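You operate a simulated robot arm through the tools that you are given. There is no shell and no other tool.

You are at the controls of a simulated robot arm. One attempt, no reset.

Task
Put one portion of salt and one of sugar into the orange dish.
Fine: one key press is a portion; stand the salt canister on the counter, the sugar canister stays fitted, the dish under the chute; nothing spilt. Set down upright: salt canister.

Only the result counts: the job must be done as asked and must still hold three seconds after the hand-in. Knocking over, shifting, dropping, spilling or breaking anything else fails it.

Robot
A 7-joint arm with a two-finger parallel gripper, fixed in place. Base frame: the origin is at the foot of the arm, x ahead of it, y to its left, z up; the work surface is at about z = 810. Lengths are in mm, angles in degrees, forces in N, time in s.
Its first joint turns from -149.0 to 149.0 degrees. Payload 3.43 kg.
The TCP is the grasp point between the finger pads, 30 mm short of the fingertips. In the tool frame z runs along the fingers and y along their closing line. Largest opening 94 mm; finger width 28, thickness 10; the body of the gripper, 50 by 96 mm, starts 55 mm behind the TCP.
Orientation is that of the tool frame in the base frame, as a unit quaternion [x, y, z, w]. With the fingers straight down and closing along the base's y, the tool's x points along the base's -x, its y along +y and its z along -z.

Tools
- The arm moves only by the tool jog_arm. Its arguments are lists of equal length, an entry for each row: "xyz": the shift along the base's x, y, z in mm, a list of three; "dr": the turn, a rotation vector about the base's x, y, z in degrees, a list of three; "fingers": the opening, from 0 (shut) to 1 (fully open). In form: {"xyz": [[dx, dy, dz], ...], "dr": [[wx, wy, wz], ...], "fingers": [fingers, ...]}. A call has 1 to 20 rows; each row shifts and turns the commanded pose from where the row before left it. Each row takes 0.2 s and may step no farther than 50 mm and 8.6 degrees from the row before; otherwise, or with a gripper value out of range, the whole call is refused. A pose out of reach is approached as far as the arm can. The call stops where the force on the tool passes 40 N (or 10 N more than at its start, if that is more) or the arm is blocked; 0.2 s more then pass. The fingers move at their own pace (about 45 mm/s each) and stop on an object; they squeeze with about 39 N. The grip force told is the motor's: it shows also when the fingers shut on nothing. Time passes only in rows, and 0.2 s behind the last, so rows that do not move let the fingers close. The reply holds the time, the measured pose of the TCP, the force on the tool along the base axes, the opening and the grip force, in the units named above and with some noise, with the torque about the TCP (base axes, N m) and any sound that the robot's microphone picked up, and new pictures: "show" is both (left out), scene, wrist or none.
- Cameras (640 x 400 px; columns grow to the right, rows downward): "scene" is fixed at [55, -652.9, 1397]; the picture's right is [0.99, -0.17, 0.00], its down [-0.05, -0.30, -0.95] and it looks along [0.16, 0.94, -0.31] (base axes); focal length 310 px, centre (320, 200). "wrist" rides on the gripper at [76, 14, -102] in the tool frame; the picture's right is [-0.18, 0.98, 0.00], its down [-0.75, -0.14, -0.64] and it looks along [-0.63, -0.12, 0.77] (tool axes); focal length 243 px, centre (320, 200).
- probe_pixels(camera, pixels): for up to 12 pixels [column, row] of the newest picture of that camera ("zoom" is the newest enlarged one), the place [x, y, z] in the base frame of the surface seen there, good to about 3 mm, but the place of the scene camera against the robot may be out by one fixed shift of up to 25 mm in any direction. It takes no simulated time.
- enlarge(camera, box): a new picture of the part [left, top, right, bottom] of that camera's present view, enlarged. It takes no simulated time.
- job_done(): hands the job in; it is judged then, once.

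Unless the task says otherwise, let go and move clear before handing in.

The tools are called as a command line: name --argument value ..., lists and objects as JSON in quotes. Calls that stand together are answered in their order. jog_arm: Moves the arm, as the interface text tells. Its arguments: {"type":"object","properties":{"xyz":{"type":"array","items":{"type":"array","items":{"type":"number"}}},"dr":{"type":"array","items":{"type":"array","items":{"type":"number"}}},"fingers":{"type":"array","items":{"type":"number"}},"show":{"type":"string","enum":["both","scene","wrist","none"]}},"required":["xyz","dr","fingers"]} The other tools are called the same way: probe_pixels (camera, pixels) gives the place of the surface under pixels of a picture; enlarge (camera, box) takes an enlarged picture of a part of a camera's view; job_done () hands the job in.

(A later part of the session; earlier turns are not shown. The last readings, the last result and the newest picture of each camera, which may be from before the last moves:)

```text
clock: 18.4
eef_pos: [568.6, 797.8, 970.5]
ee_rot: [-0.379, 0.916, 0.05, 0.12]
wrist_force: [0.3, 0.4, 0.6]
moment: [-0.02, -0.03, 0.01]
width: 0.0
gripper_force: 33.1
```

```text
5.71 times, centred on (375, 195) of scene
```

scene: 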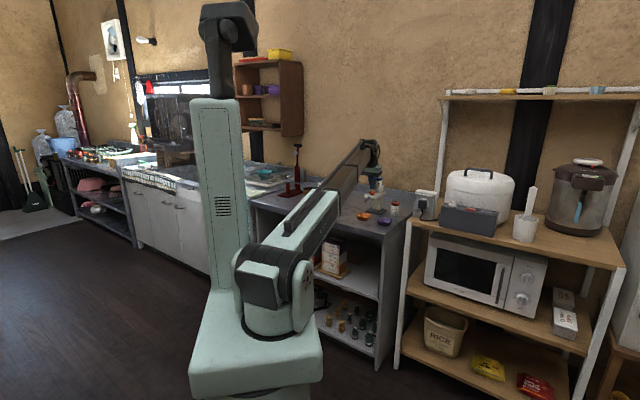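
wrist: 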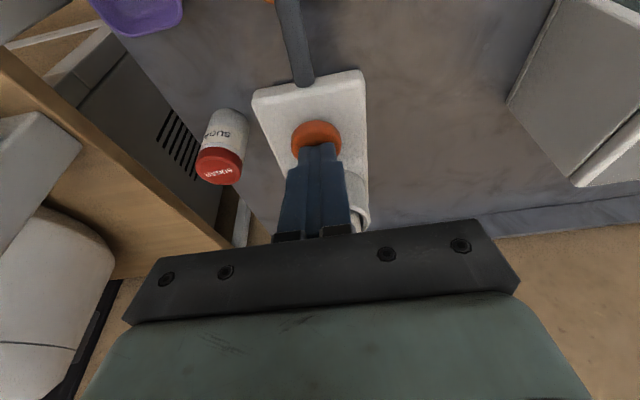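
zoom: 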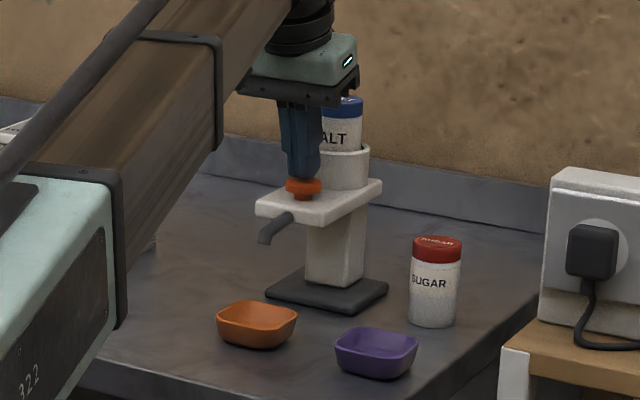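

The tip is practically at the key top with no load yet (0.6 N). I'll continue down in small rows.

jog_arm --xyz '[[0, 0, -1.5], [0, 0, -1.5], [0, 0, -1.5], [0, 0, -1.5], [0, 0, 0]]' --dr '[[0, 0, 0], [0, 0, 0], [0, 0, 0], [0, 0, 0], [0, 0, 0]]' --fingers '[0, 0, 0, 0, 0]' --show "wrist"

enlarge --camera "scene" --box '[345, 160, 405, 230]'

```text
clock: 19.6
eef_pos: [568.3, 795.5, 963.1]
ee_rot: [-0.379, 0.916, 0.05, 0.121]
wrist_force: [0.7, 0.6, 4.4]
moment: [-0.03, -0.03, 0.02]
width: 0.0
gripper_force: 33.3
heard: click
```

wrist: 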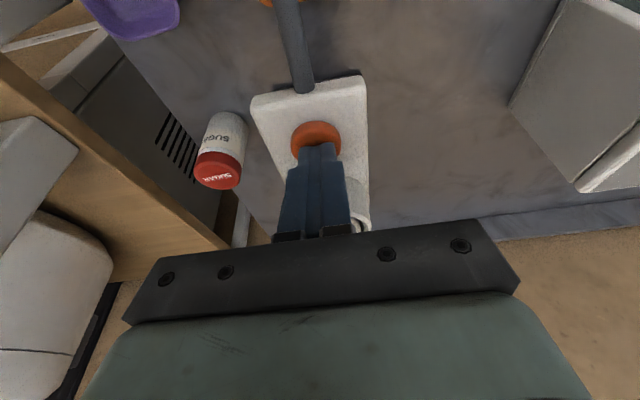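

```text
5.71 times, centred on (375, 195) of scene
```

zoom: 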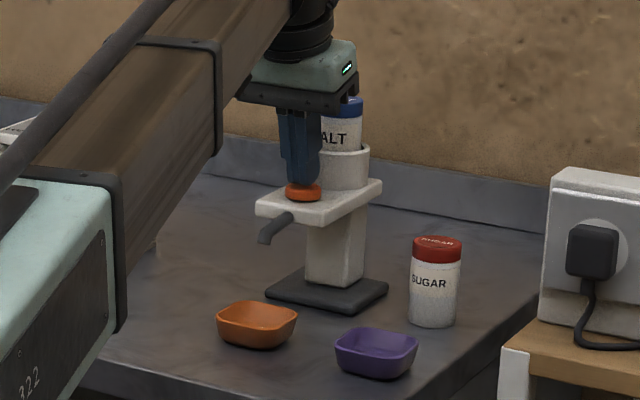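

A click was heard at 4.4 N with the key depressed, so one press has registered. I'll go straight up to release the key and check the dish for the portion.

jog_arm --xyz '[[0, 0, 10], [0, 0, 20], [0, 0, 25], [0, 0, 25], [0, 0, 0]]' --dr '[[0, 0, 0], [0, 0, 0], [0, 0, 0], [0, 0, 0], [0, 0, 0]]' --fingers '[0, 0, 0, 0, 0]'

enlarge --camera "scene" --box '[345, 160, 405, 230]'

enlarge --camera "wrist" --box '[220, 0, 420, 140]'

```text
clock: 20.8
eef_pos: [567.2, 795.5, 1043.6]
ee_rot: [-0.38, 0.916, 0.051, 0.121]
wrist_force: [-0.5, 0.4, -0.1]
moment: [-0.03, 0.0, -0.01]
width: 0.0
gripper_force: 32.8
```

scene: 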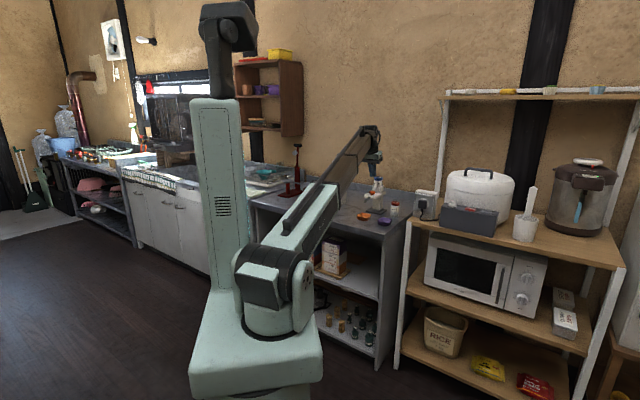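
wrist: 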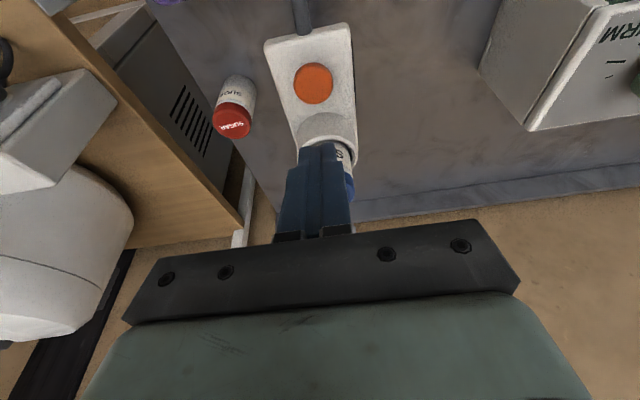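

```text
5.71 times, centred on (375, 195) of scene
```

zoom: 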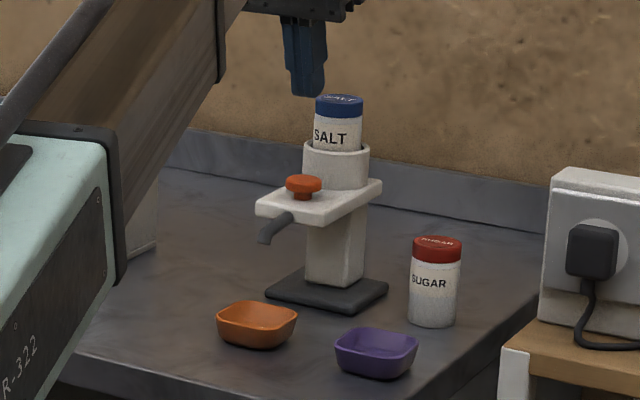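

```text
2.86 times, centred on (320, 70) of wrist
```

zoom: 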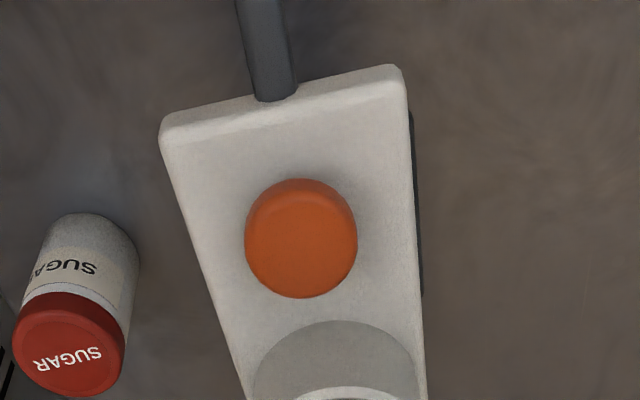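

The key has returned up. I need to see inside the dish, so I'll pull back inward for a view.

jog_arm --xyz '[[-25, -25, 0], [-25, -25, 0], [-25, -25, 0], [-25, -25, 0], [0, 0, 0]]' --dr '[[0, 0, 0], [0, 0, 0], [0, 0, 0], [0, 0, 0], [0, 0, 0]]' --fingers '[0.8, 0.8, 0.8, 0.8, 0.8]' --show "wrist"

enlarge --camera "wrist" --box '[240, 20, 400, 220]'

```text
clock: 22.0
eef_pos: [467.8, 698.1, 1043.1]
ee_rot: [-0.379, 0.916, 0.05, 0.121]
wrist_force: [-0.2, -0.4, -0.4]
moment: [0.01, -0.02, 0.02]
width: 75.2
gripper_force: 0.0
```

wrist: 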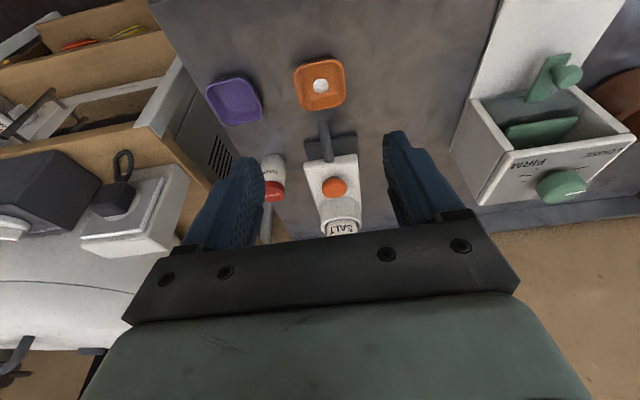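

```text
2.00 times, centred on (320, 120) of wrist
```

zoom: 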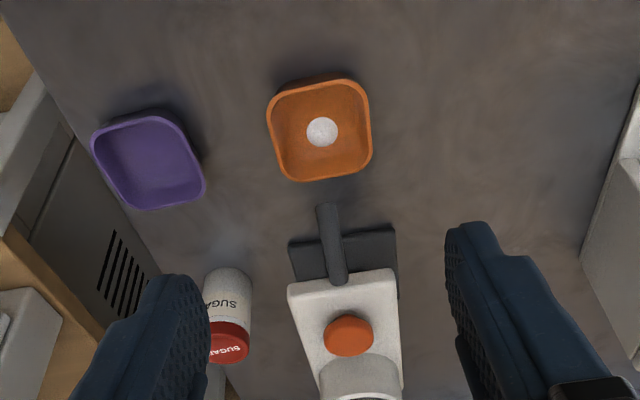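

The white salt portion lies in the dish's centre at zoom (322,131). Next I'll fetch the salt canister: tilt to 25° and move to a pre-grasp pose behind/above its cap with fingers open to ~70 mm.

jog_arm --xyz '[[21, 20.7, 2.2], [21, 20.7, 2.2], [21, 20.7, 2.2], [21, 20.7, 2.2], [21, 20.7, 2.2], [21, 20.7, 2.2], [0, 0, 0]]' --dr '[[3.54, -3.54, 0], [3.54, -3.54, 0], [0, 0, 0], [0, 0, 0], [0, 0, 0], [0, 0, 0], [0, 0, 0]]' --fingers '[0.75, 0.75, 0.75, 0.75, 0.75, 0.75, 0.75]'

enlarge --camera "wrist" --box '[220, 80, 420, 250]'

enlarge --camera "scene" --box '[330, 130, 420, 230]'

```text
clock: 23.6
eef_pos: [595.4, 821.7, 1057.9]
ee_rot: [-0.373, 0.902, 0.084, 0.201]
wrist_force: [0.9, 0.5, 0.4]
moment: [0.0, 0.02, 0.02]
width: 70.5
gripper_force: 0.1
```

scene: 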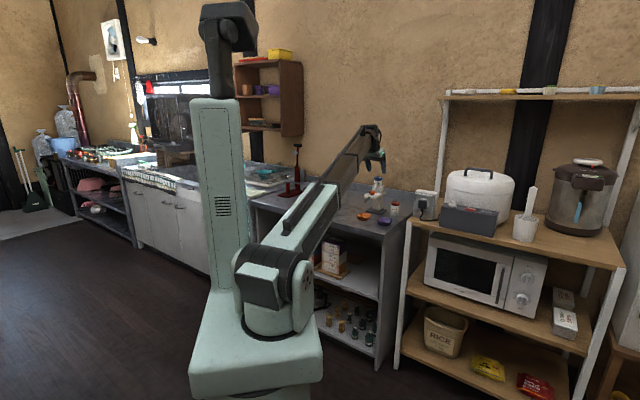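
wrist: 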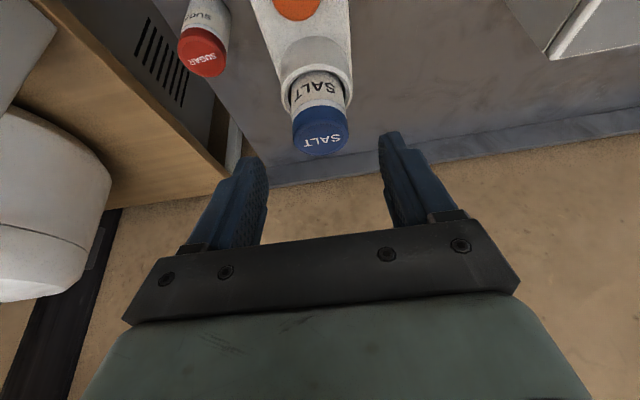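

```text
2.35 times, centred on (320, 165) of wrist
```

zoom: 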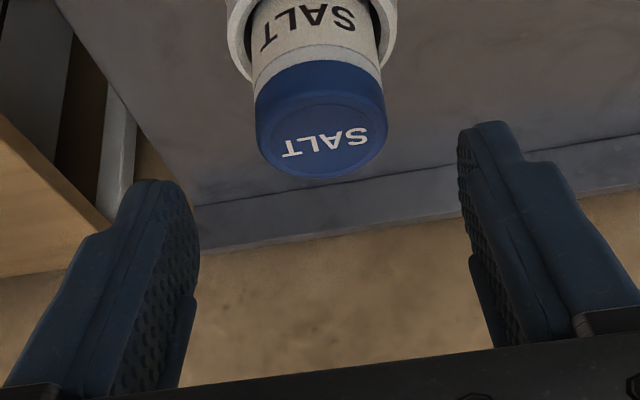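

```text
4.00 times, centred on (375, 180) of scene
```

zoom: 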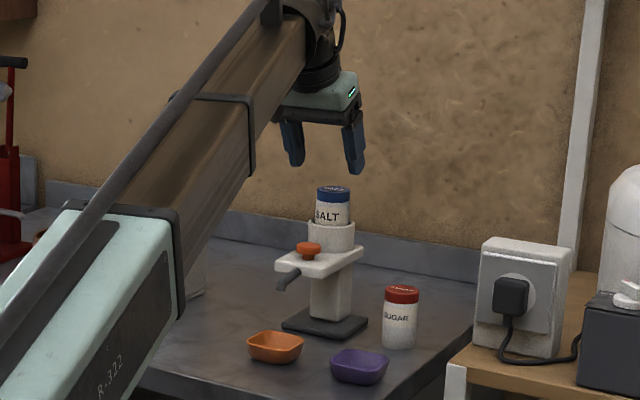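

The salt cap at (320,132) sits centred between the fingers. I'll probe its rim to pin down its axis.

enlarge --camera "wrist" --box '[270, 60, 370, 170]'

```text
3.64 times, centred on (320, 115) of wrist
```

zoom: 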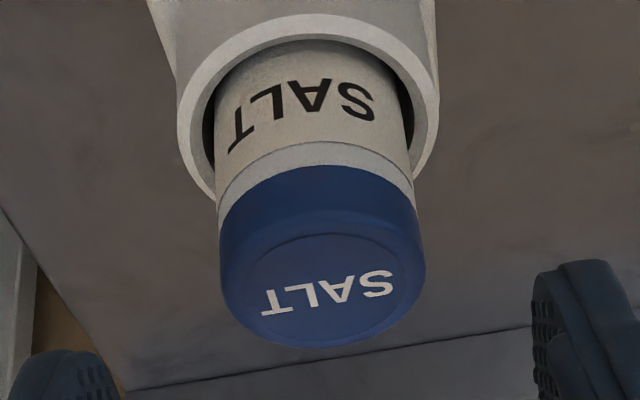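

probe_pixels --camera "zoom" --pixels '[[320, 340], [230, 285], [420, 265], [322, 240], [322, 285], [322, 228], [225, 230], [418, 220], [322, 172], [322, 90], [190, 150], [432, 130]]'

probe_pixels --camera "zoom" --pixels '[[240, 310], [400, 300], [320, 20], [210, 75], [410, 65], [220, 165], [412, 150], [318, 30], [322, 150], [322, 160], [220, 180], [410, 180]]'

```text
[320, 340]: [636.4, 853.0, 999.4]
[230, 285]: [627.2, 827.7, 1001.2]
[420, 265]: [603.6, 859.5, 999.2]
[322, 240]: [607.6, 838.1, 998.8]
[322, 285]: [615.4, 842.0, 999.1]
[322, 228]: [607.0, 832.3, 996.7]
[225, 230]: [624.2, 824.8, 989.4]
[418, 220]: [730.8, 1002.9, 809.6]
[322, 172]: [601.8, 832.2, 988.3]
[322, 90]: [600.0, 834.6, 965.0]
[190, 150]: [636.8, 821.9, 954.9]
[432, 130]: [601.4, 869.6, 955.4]
```

```text
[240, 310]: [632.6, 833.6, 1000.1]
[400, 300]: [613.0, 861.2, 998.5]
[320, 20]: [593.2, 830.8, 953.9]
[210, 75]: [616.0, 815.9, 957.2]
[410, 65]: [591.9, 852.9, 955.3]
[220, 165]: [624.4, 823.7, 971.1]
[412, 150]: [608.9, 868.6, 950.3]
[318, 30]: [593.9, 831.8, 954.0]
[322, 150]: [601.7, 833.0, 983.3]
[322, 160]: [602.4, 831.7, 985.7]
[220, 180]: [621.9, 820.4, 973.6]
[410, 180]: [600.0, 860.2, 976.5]
```

Salt axis is at about (616,844) with a 40 mm cap; cup rim z≈955. I'll advance along the finger direction so the fingertips stop ~5 mm above the cup rim, fingers still open.

jog_arm --xyz '[[3.9, 4.3, -13], [3.9, 4.3, -13], [3.9, 4.3, -13], [3.9, 4.3, -13], [4, 4.3, -12], [0, 0, 0]]' --dr '[[0, 0, 0], [0, 0, 0], [0, 0, 0], [0, 0, 0], [0, 0, 0], [0, 0, 0]]' --fingers '[0.75, 0.75, 0.75, 0.75, 0.75, 0.75]'

enlarge --camera "wrist" --box '[220, 80, 420, 250]'

enlarge --camera "scene" --box '[345, 150, 405, 220]'

```text
clock: 25.0
eef_pos: [613.4, 841.7, 992.1]
ee_rot: [-0.374, 0.902, 0.083, 0.2]
wrist_force: [0.1, -0.1, 0.4]
moment: [0.01, 0.03, -0.02]
width: 70.5
gripper_force: 0.0
```

scene: 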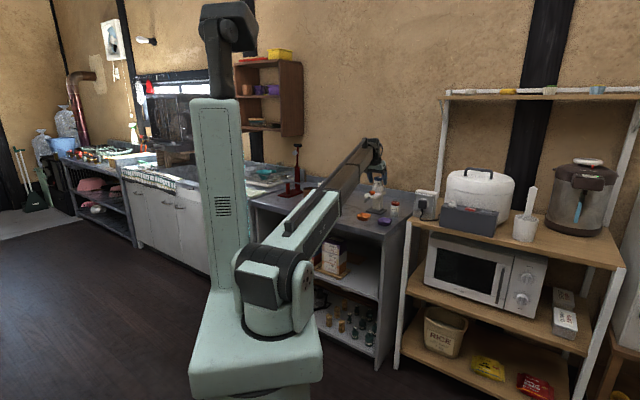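
wrist: 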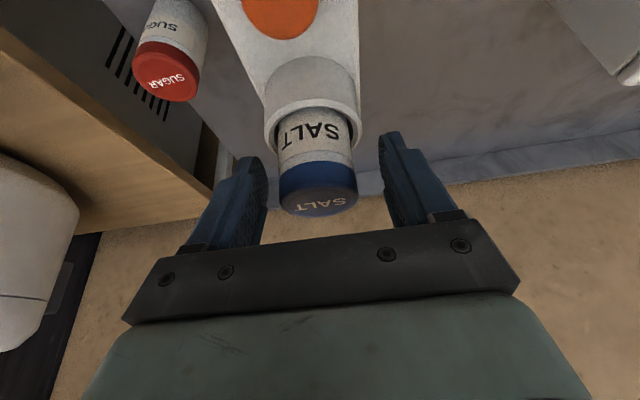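

```text
2.35 times, centred on (320, 165) of wrist
```

zoom: 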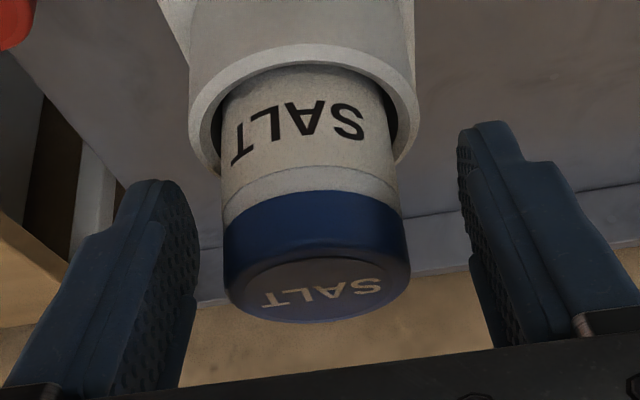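

```text
5.71 times, centred on (375, 185) of scene
```

zoom: 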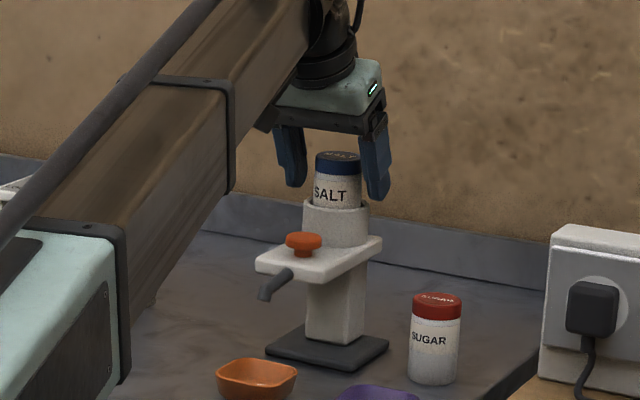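

The canister is between the fingers with the tips just above the cup rim. I'll close on it.

jog_arm --xyz '[[0, 0, 0], [0, 0, 0], [0, 0, 0], [0, 0, 0], [0, 0, 0]]' --dr '[[0, 0, 0], [0, 0, 0], [0, 0, 0], [0, 0, 0], [0, 0, 0]]' --fingers '[0.3, 0.3, 0.3, 0.3, 0.3]' --show "wrist"

enlarge --camera "wrist" --box '[220, 80, 420, 250]'

```text
clock: 26.2
eef_pos: [614.0, 842.6, 992.5]
ee_rot: [-0.373, 0.902, 0.083, 0.2]
wrist_force: [0.7, 0.2, 0.8]
moment: [-0.03, -0.03, 0.02]
width: 45.3
gripper_force: 39.2
```

wrist: 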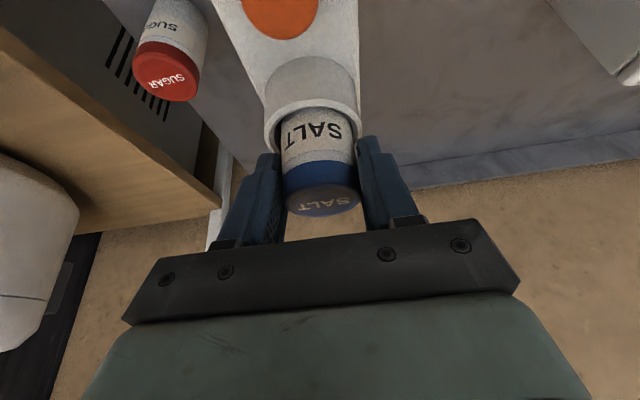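

```text
2.35 times, centred on (320, 165) of wrist
```

zoom: 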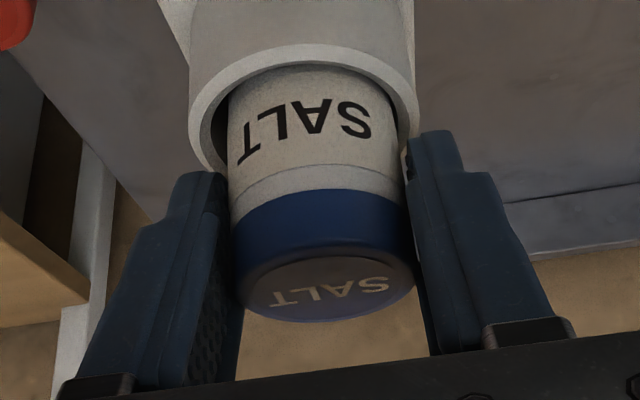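

Gripped at 45.3 mm and 39 N; the canister shifted slightly to centre itself. I'll lift gently 12 mm first and check it comes along straight.

jog_arm --xyz '[[0, 0, 3], [0, 0, 4], [0, 0, 5], [0, 0, 0]]' --dr '[[0, 0, 0], [0, 0, 0], [0, 0, 0], [0, 0, 0]]' --fingers '[0.3, 0.3, 0.3, 0.3]'

enlarge --camera "wrist" --box '[220, 80, 420, 250]'

enlarge --camera "scene" --box '[345, 150, 405, 220]'

```text
clock: 27.2
eef_pos: [613.2, 842.4, 1005.0]
ee_rot: [-0.374, 0.902, 0.083, 0.2]
wrist_force: [-0.5, -0.7, -1.8]
moment: [-0.03, -0.01, 0.01]
width: 45.1
gripper_force: 39.2
```

scene: 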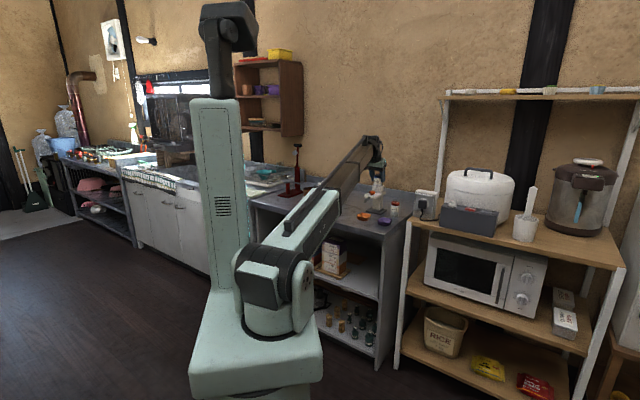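
wrist: 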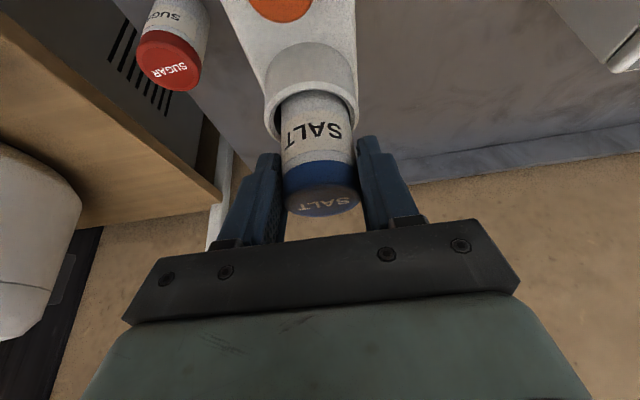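

```text
2.35 times, centred on (320, 165) of wrist
```

zoom: 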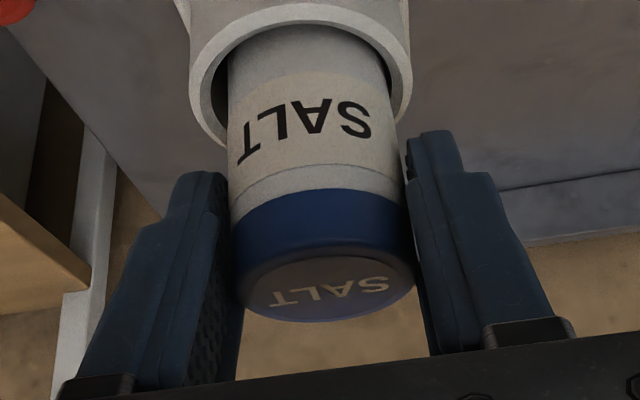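

```text
5.71 times, centred on (375, 185) of scene
```

zoom: 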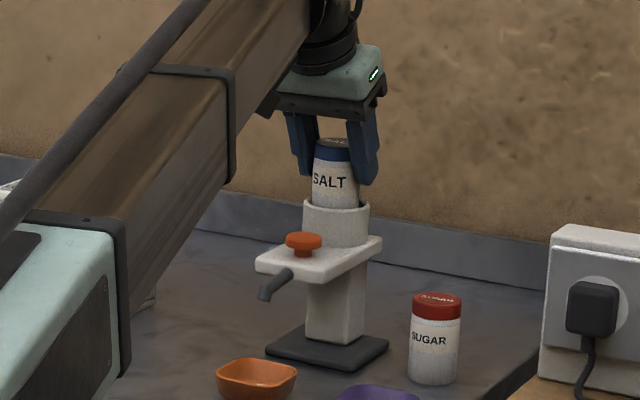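

The canister rises cleanly with the hand. I'll lift it another 55 mm, clear of the cup.

jog_arm --xyz '[[0, 0, 8], [0, 0, 10], [0, 0, 12], [0, 0, 14], [0, 0, 14], [0, 0, 0]]' --dr '[[0, 0, 0], [0, 0, 0], [0, 0, 0], [0, 0, 0], [0, 0, 0], [0, 0, 0]]' --fingers '[0.3, 0.3, 0.3, 0.3, 0.3, 0.3]'

enlarge --camera "wrist" --box '[220, 60, 420, 250]'

enlarge --camera "scene" --box '[345, 130, 405, 220]'

```text
clock: 28.6
eef_pos: [613.6, 843.7, 1061.5]
ee_rot: [-0.373, 0.902, 0.083, 0.2]
wrist_force: [-1.2, 0.5, -1.2]
moment: [0.0, -0.01, 0.03]
width: 45.3
gripper_force: 39.1
```

scene: 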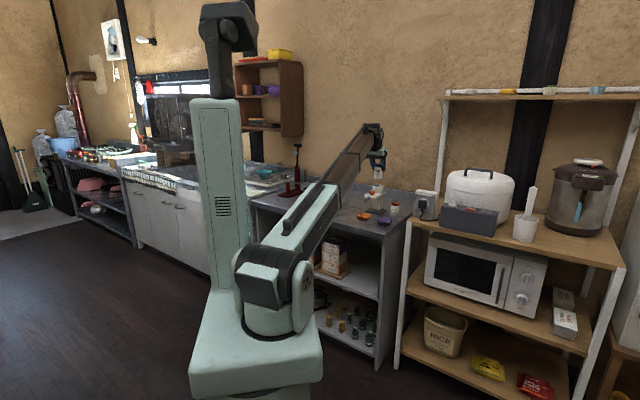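
wrist: 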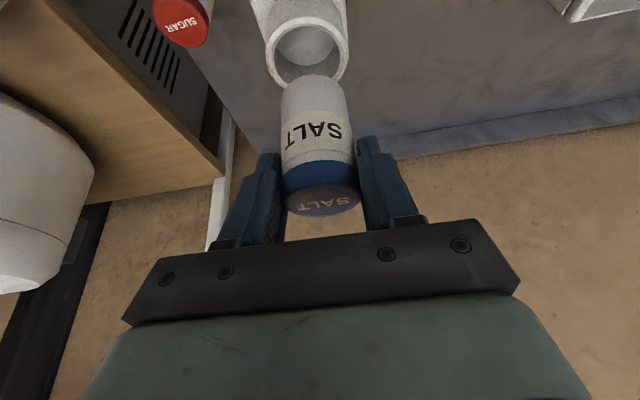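

```text
2.11 times, centred on (320, 155) of wrist
```

zoom: 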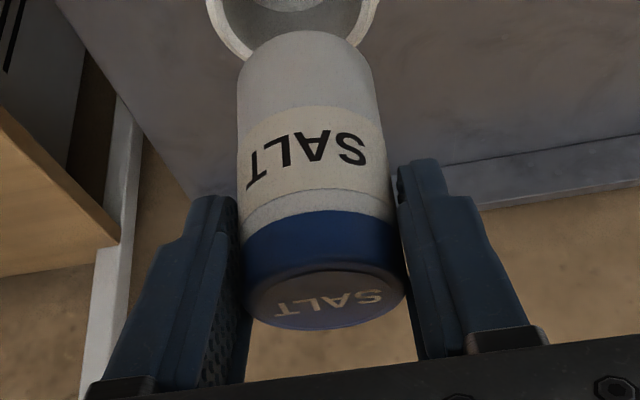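

```text
4.44 times, centred on (375, 175) of scene
```

zoom: 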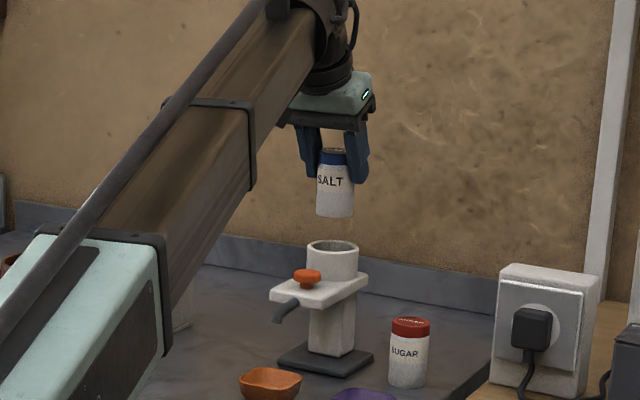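

The salt canister is clear of the cup and appears upright. I'll probe its generatrix to check its tilt and the open cup for its exact centre.

enlarge --camera "wrist" --box '[250, 0, 400, 220]'

```text
1.82 times, centred on (325, 110) of wrist
```

zoom: 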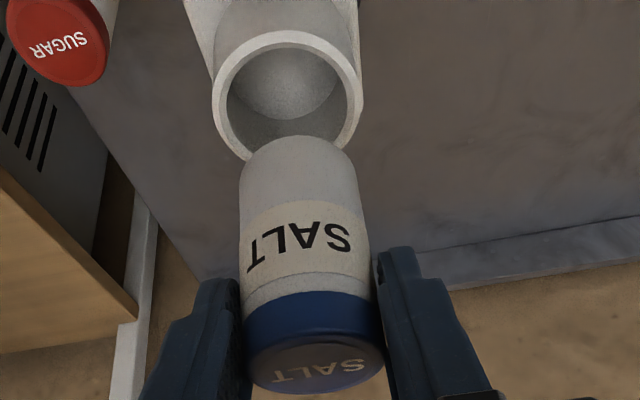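

probe_pixels --camera "zoom" --pixels '[[300, 150], [302, 180], [304, 210], [306, 260], [308, 285], [310, 310], [244, 190], [358, 180], [250, 290], [372, 280], [310, 350], [310, 385]]'

probe_pixels --camera "zoom" --pixels '[[286, 36], [218, 95], [358, 85], [235, 140], [352, 125], [228, 100], [347, 95], [286, 50], [280, 80], [300, 100], [230, 60], [340, 50]]'

```text
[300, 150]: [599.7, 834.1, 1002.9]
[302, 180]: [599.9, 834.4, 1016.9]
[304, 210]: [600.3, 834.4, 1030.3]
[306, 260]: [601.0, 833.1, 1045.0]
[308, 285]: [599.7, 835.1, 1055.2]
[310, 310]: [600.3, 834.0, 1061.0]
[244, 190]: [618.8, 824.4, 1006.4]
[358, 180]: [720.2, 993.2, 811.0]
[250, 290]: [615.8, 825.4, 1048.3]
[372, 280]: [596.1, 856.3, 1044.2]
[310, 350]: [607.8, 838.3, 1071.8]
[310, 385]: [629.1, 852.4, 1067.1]
```

```text
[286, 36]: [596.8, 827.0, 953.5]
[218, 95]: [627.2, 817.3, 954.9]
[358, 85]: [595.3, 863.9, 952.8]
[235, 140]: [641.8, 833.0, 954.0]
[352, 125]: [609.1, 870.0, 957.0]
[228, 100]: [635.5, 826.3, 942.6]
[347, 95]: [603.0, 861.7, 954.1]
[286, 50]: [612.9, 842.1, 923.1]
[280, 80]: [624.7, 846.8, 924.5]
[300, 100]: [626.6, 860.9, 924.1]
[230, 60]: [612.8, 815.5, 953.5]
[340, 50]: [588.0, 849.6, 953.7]
```

The canister hangs vertical (front line constant at (600,834)) and the cup floor is z≈924. I'll carry it inward, then sideways to the free area where the orange dish was, and part-way down.

jog_arm --xyz '[[-10, -10, 0], [-20, -20, 0], [-20, -20, 0], [-20, -20, 0], [-20, -20, 0], [-10, 10, 0], [-18, 18, 0], [-18, 18, 0], [-18, 18, -10], [-16, 16, -20], [0, 0, -25], [0, 0, -25], [0, 0, -25], [0, 0, -20], [0, 0, 0]]' --dr '[[0, 0, 0], [0, 0, 0], [0, 0, 0], [0, 0, 0], [0, 0, 0], [0, 0, 0], [0, 0, 0], [0, 0, 0], [0, 0, 0], [0, 0, 0], [0, 0, 0], [0, 0, 0], [0, 0, 0], [0, 0, 0], [0, 0, 0]]' --fingers '[0.3, 0.3, 0.3, 0.3, 0.3, 0.3, 0.3, 0.3, 0.3, 0.3, 0.3, 0.3, 0.3, 0.3, 0.3]'

enlarge --camera "wrist" --box '[220, 60, 420, 250]'

enlarge --camera "scene" --box '[320, 130, 420, 230]'

```text
clock: 31.8
eef_pos: [444.3, 832.5, 937.3]
ee_rot: [-0.374, 0.902, 0.083, 0.2]
wrist_force: [-0.1, 0.4, -1.6]
moment: [0.03, -0.03, -0.01]
width: 45.1
gripper_force: 38.7
```

scene: 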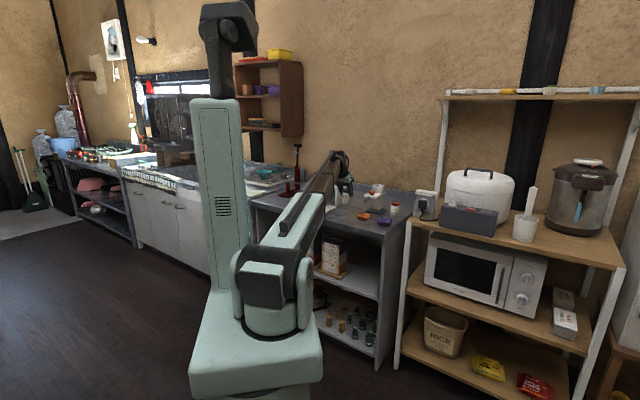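
wrist: 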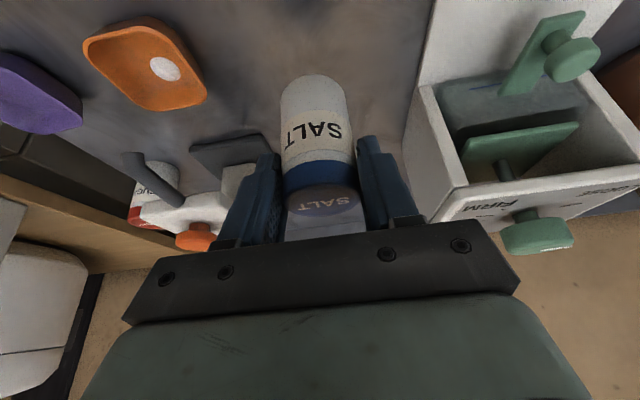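

```text
2.11 times, centred on (320, 155) of wrist
```

zoom: 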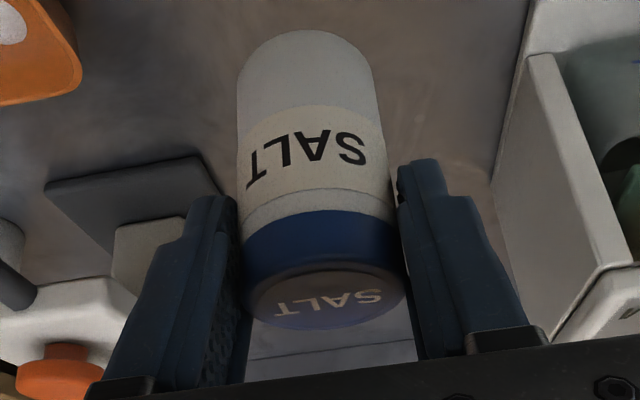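

```text
4.00 times, centred on (370, 180) of scene
```

zoom: 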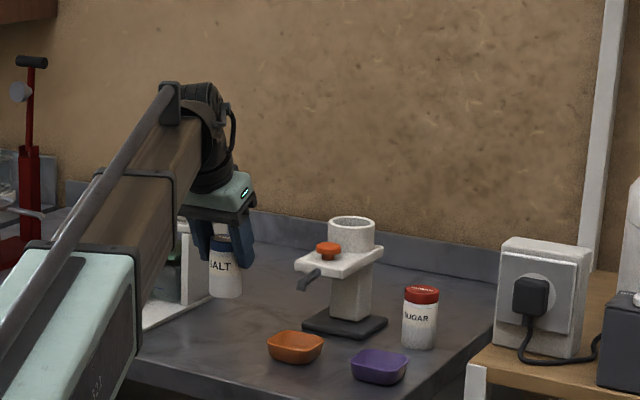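

Salt is above a free spot at about (446,835). I'll descend to a few mm above the counter, then touch down slowly.

jog_arm --xyz '[[0, 0, -12], [0, 0, -12], [0, 0, -12], [0, 0, -10], [0, 0, -6], [0, 0, -2], [0, 0, 0]]' --dr '[[0, 0, 0], [0, 0, 0], [0, 0, 0], [0, 0, 0], [0, 0, 0], [0, 0, 0], [0, 0, 0]]' --fingers '[0.3, 0.3, 0.3, 0.3, 0.3, 0.3, 0.3]' --show "wrist"

enlarge --camera "scene" --box '[340, 160, 400, 220]'

```text
clock: 33.4
eef_pos: [444.3, 831.5, 884.3]
ee_rot: [-0.373, 0.902, 0.083, 0.2]
wrist_force: [-0.2, -0.5, -0.6]
moment: [-0.03, -0.02, 0.01]
width: 45.0
gripper_force: 39.1
```

wrist: 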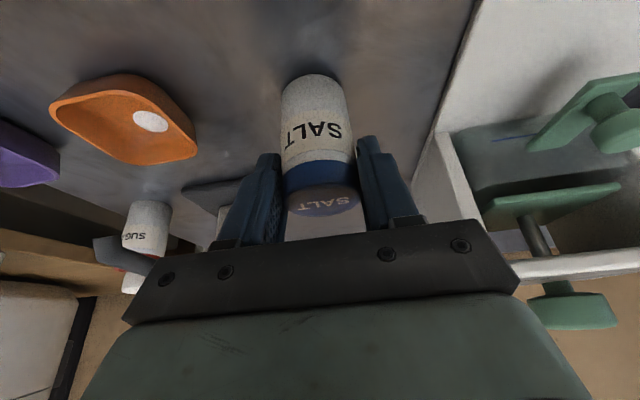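

```text
6.67 times, centred on (370, 190) of scene
```

zoom: 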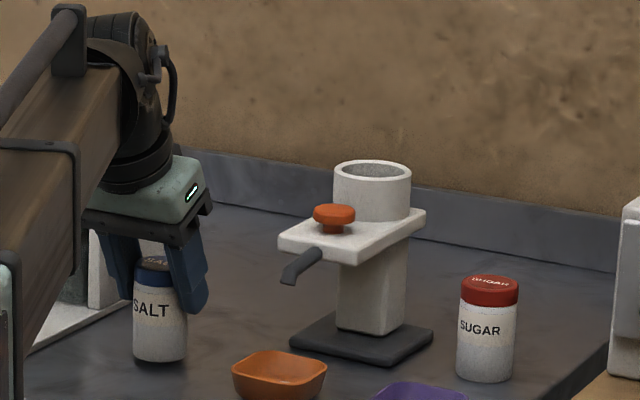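

Still about 5 mm to go with no contact force. I'll lower in 1 mm rows.

jog_arm --xyz '[[0, 0, -1], [0, 0, -1], [0, 0, -1], [0, 0, -1], [0, 0, 0]]' --dr '[[0, 0, 0], [0, 0, 0], [0, 0, 0], [0, 0, 0], [0, 0, 0]]' --fingers '[0.3, 0.3, 0.3, 0.3, 0.3]' --show "none"

```text
clock: 34.6
eef_pos: [443.4, 833.2, 879.8]
ee_rot: [-0.374, 0.902, 0.083, 0.2]
wrist_force: [0.6, 0.9, -1.0]
moment: [0.0, 0.04, 0.03]
width: 45.1
gripper_force: 38.7
```

Readings show no contact yet (Fz −1.0 N at z≈879.8). I'll go on 1 mm at a time.

jog_arm --xyz '[[0, 0, -1], [0, 0, -0.7], [0, 0, 0]]' --dr '[[0, 0, 0], [0, 0, 0], [0, 0, 0]]' --fingers '[0.3, 0.3, 0.3]' --show "none"

```text
clock: 35.4
eef_pos: [444.4, 832.8, 878.6]
ee_rot: [-0.373, 0.902, 0.083, 0.201]
wrist_force: [-1.8, -0.5, 2.3]
moment: [0.06, 0.05, 0.01]
width: 44.9
gripper_force: 38.9
```

Fz went from −1 to +2.3 N: the canister is touching the counter. I'll check the picture and then open the fingers.

jog_arm --xyz '[[0, 0, 0], [0, 0, 0], [0, 0, 0], [0, 0, 0]]' --dr '[[0, 0, 0], [0, 0, 0], [0, 0, 0], [0, 0, 0]]' --fingers '[0.4, 0.55, 0.75, 0.75]'

enlarge --camera "scene" --box '[340, 160, 400, 220]'

enlarge --camera "wrist" --box '[220, 60, 420, 250]'

```text
clock: 36.4
eef_pos: [444.1, 832.7, 877.8]
ee_rot: [-0.374, 0.902, 0.083, 0.2]
wrist_force: [0.6, -0.5, 0.0]
moment: [-0.04, -0.02, 0.02]
width: 70.4
gripper_force: 0.0
```

scene: 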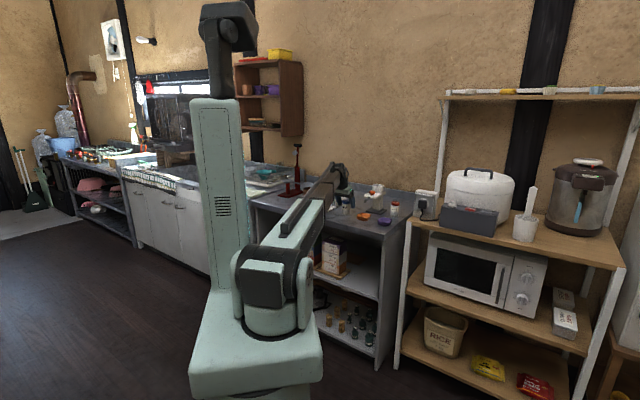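
wrist: 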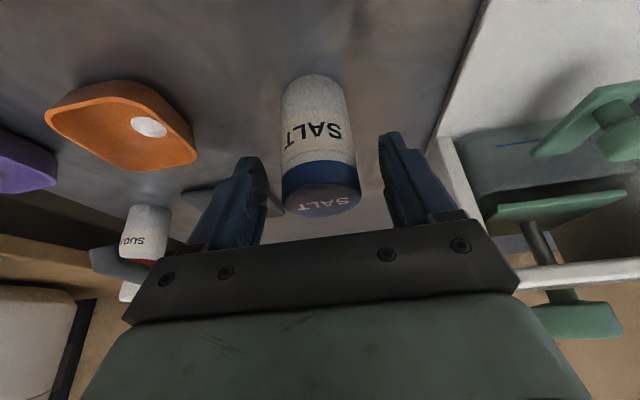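

```text
6.67 times, centred on (370, 190) of scene
```

zoom: 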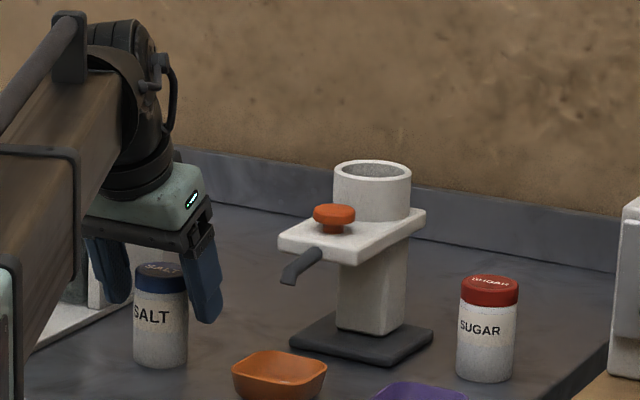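

```text
2.11 times, centred on (320, 155) of wrist
```

zoom: 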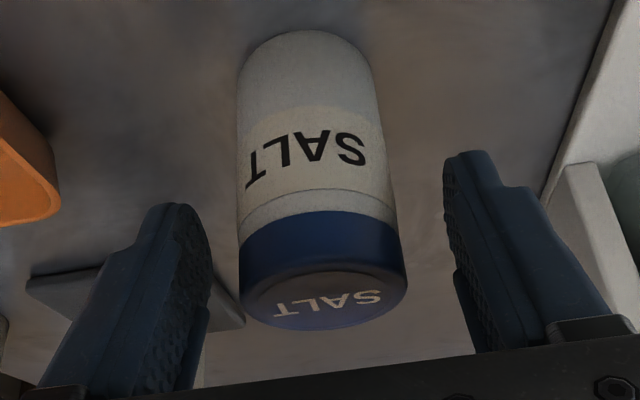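

Salt now stands upright on its own. I'll withdraw along the finger axis and rise.

jog_arm --xyz '[[-3, -3, 9], [-4.8, -4.8, 14.5], [-4.8, -4.8, 14.5], [-4.8, -4.8, 14.5], [-4.8, -4.8, 14.5], [-4.8, -4.8, 20], [0, 0, 30], [0, 0, 0]]' --dr '[[0, 0, 0], [0, 0, 0], [0, 0, 0], [0, 0, 0], [0, 0, 0], [0, 0, 0], [0, 0, 0], [0, 0, 0]]' --fingers '[0.75, 0.75, 0.75, 0.75, 0.75, 0.75, 0.75, 0.75]'

enlarge --camera "scene" --box '[340, 160, 400, 220]'

```text
clock: 38.2
eef_pos: [417.4, 805.7, 995.1]
ee_rot: [-0.373, 0.902, 0.083, 0.201]
wrist_force: [0.4, 0.7, -0.8]
moment: [0.02, 0.0, -0.01]
width: 70.3
gripper_force: 0.0
```

scene: 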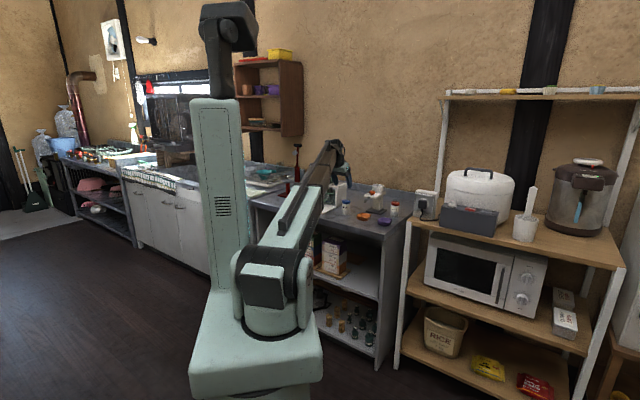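
wrist: 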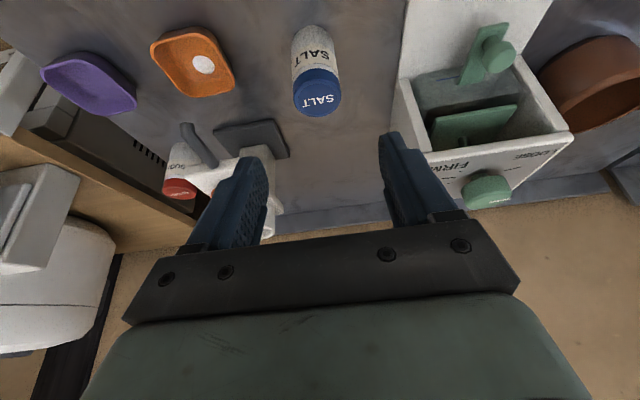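

```text
6.67 times, centred on (370, 190) of scene
```

zoom: 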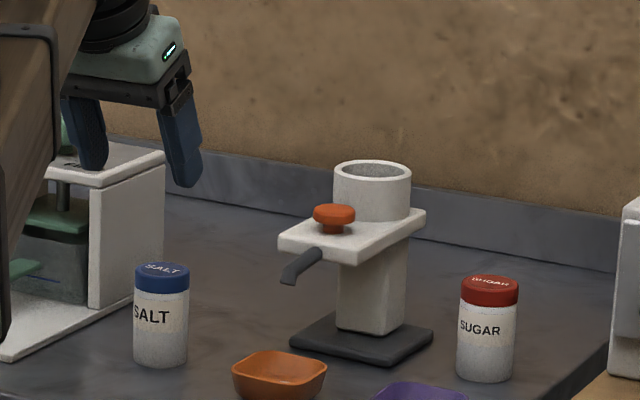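

Salt stands undisturbed. Now I'll cross over at z≈1010 to the sugar side, stopping short for a look at the sugar and its neighbours.

jog_arm --xyz '[[24.6, -14, 2], [24.6, -14, 2], [24.6, -14, 2], [24.6, -14, 2], [24.6, -14, 2], [24.6, -14, 2], [24.6, -14, 2], [24.6, -14, 2], [0, 0, 0]]' --dr '[[0, 0, 0], [0, 0, 0], [0, 0, 0], [0, 0, 0], [0, 0, 0], [0, 0, 0], [0, 0, 0], [0, 0, 0], [0, 0, 0]]' --fingers '[0.75, 0.75, 0.75, 0.75, 0.75, 0.75, 0.75, 0.75, 0.75]'

enlarge --camera "wrist" --box '[220, 60, 420, 250]'

```text
clock: 40.2
eef_pos: [615.1, 692.2, 1011.6]
ee_rot: [-0.374, 0.902, 0.083, 0.2]
wrist_force: [-0.3, -0.1, -0.2]
moment: [0.02, 0.01, 0.0]
width: 70.5
gripper_force: 0.0
```

scene: 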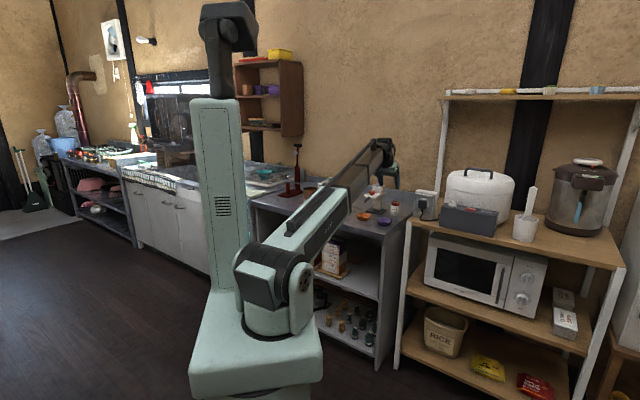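
wrist: 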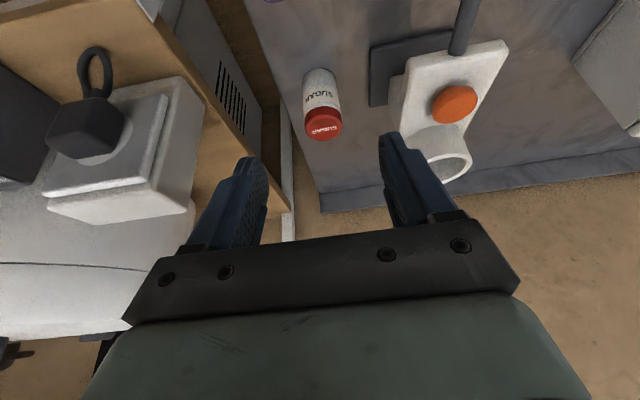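

```text
2.11 times, centred on (320, 155) of wrist
```

zoom: 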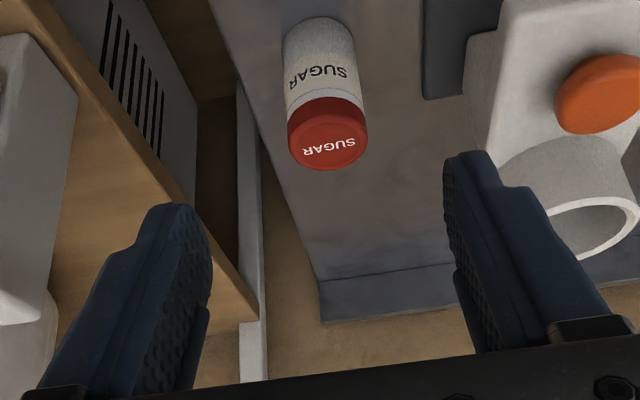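

The sugar at (322,110) is ahead. I'll probe it carefully plus the outlet box, shelf edge and post to the left.

enlarge --camera "wrist" --box '[270, 50, 370, 160]'

probe_pixels --camera "wrist" --pixels '[[200, 90], [190, 200], [196, 150], [265, 110], [280, 195], [288, 150], [250, 100], [320, 205], [285, 60], [440, 180], [468, 160], [405, 120]]'

```text
3.64 times, centred on (320, 105) of wrist
```

zoom: 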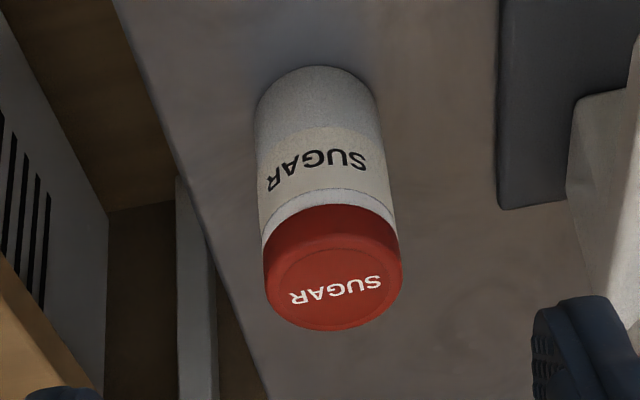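

```text
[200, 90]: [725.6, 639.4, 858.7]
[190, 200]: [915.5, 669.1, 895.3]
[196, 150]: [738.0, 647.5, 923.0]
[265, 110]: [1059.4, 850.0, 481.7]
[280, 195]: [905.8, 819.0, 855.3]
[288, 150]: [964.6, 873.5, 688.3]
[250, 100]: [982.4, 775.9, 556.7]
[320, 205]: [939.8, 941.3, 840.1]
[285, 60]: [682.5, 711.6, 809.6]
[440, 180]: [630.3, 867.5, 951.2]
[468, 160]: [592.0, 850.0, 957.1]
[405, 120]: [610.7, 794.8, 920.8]
```

The outlet box is at v≈−62, well clear of the sugar (v≈56). Now I'll probe the sugar outline in the zoom.

probe_pixels --camera "zoom" --pixels '[[332, 325], [270, 290], [400, 275], [333, 255], [333, 290], [330, 215], [267, 240], [396, 230], [318, 100], [320, 140], [260, 150], [382, 140]]'

probe_pixels --camera "zoom" --pixels '[[290, 318], [380, 312], [275, 300], [397, 290], [320, 245], [350, 245], [265, 260], [401, 255], [325, 180], [322, 75], [300, 250], [370, 250]]'

```text
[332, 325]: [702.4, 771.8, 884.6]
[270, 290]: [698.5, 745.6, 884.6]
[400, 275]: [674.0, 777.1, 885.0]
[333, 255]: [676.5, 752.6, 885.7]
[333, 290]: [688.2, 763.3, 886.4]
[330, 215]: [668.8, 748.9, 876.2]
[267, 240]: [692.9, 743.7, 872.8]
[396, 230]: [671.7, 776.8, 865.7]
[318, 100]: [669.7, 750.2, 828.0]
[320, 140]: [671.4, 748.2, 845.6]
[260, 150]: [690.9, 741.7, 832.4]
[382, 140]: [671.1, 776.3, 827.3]
```

```text
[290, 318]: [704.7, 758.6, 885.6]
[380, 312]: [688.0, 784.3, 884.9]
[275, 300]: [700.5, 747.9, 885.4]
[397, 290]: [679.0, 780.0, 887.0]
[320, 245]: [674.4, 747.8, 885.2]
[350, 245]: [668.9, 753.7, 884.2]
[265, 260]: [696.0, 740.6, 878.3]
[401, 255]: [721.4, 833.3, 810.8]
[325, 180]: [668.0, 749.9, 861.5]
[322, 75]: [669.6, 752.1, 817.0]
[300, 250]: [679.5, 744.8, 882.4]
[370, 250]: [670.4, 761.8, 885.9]
```

Sugar axis is at about u=1024.5, v=54.5 (front line u≈1003.5), so I can hold it exactly as I held the salt by putting the TCP at (682.9,759.9,878.6). First the pre-grasp pose 75 mm back along the tool axis.

jog_arm --xyz '[[11.4, 11, -16], [11.4, 11, -16], [11.4, 11, -16], [11.3, 11.1, -16.3], [0, 0, 0]]' --dr '[[0, 0, 0], [0, 0, 0], [0, 0, 0], [0, 0, 0], [0, 0, 0]]' --fingers '[0.75, 0.75, 0.75, 0.75, 0.75]'

enlarge --camera "wrist" --box '[220, 60, 420, 250]'

enlarge --camera "scene" --box '[350, 150, 420, 230]'

```text
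clock: 41.4
eef_pos: [659.5, 736.8, 946.4]
ee_rot: [-0.373, 0.902, 0.083, 0.199]
wrist_force: [0.2, 0.2, 0.3]
moment: [-0.02, 0.02, 0.01]
width: 70.8
gripper_force: 0.0
```

scene: 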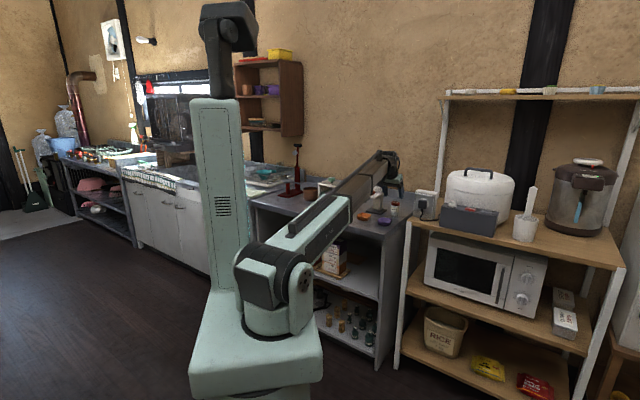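
wrist: 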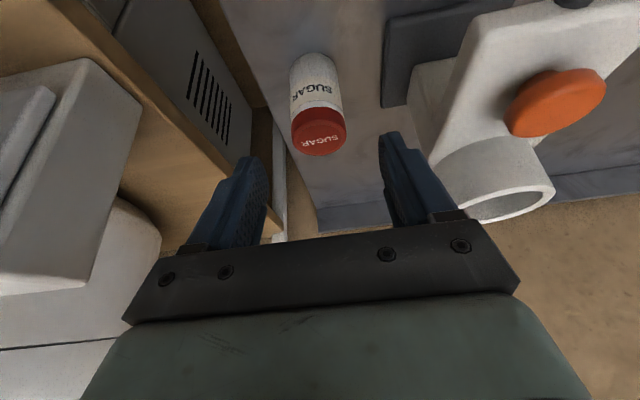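

```text
2.11 times, centred on (320, 155) of wrist
```

zoom: 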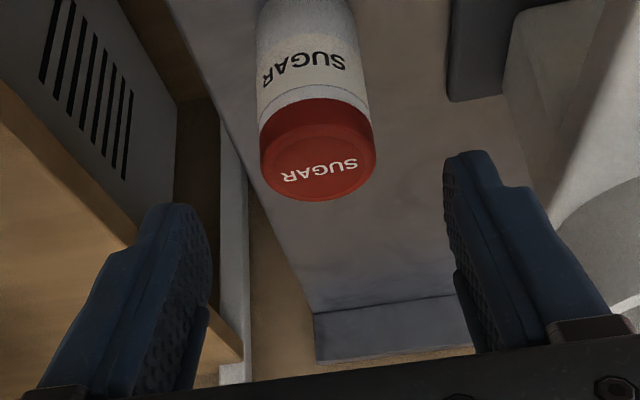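

```text
5.00 times, centred on (385, 190) of scene
```

zoom: 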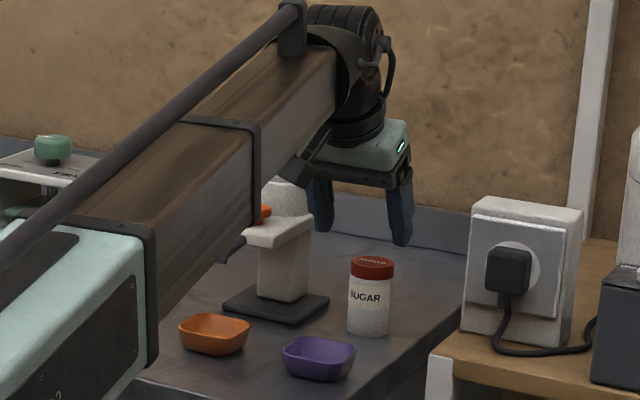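

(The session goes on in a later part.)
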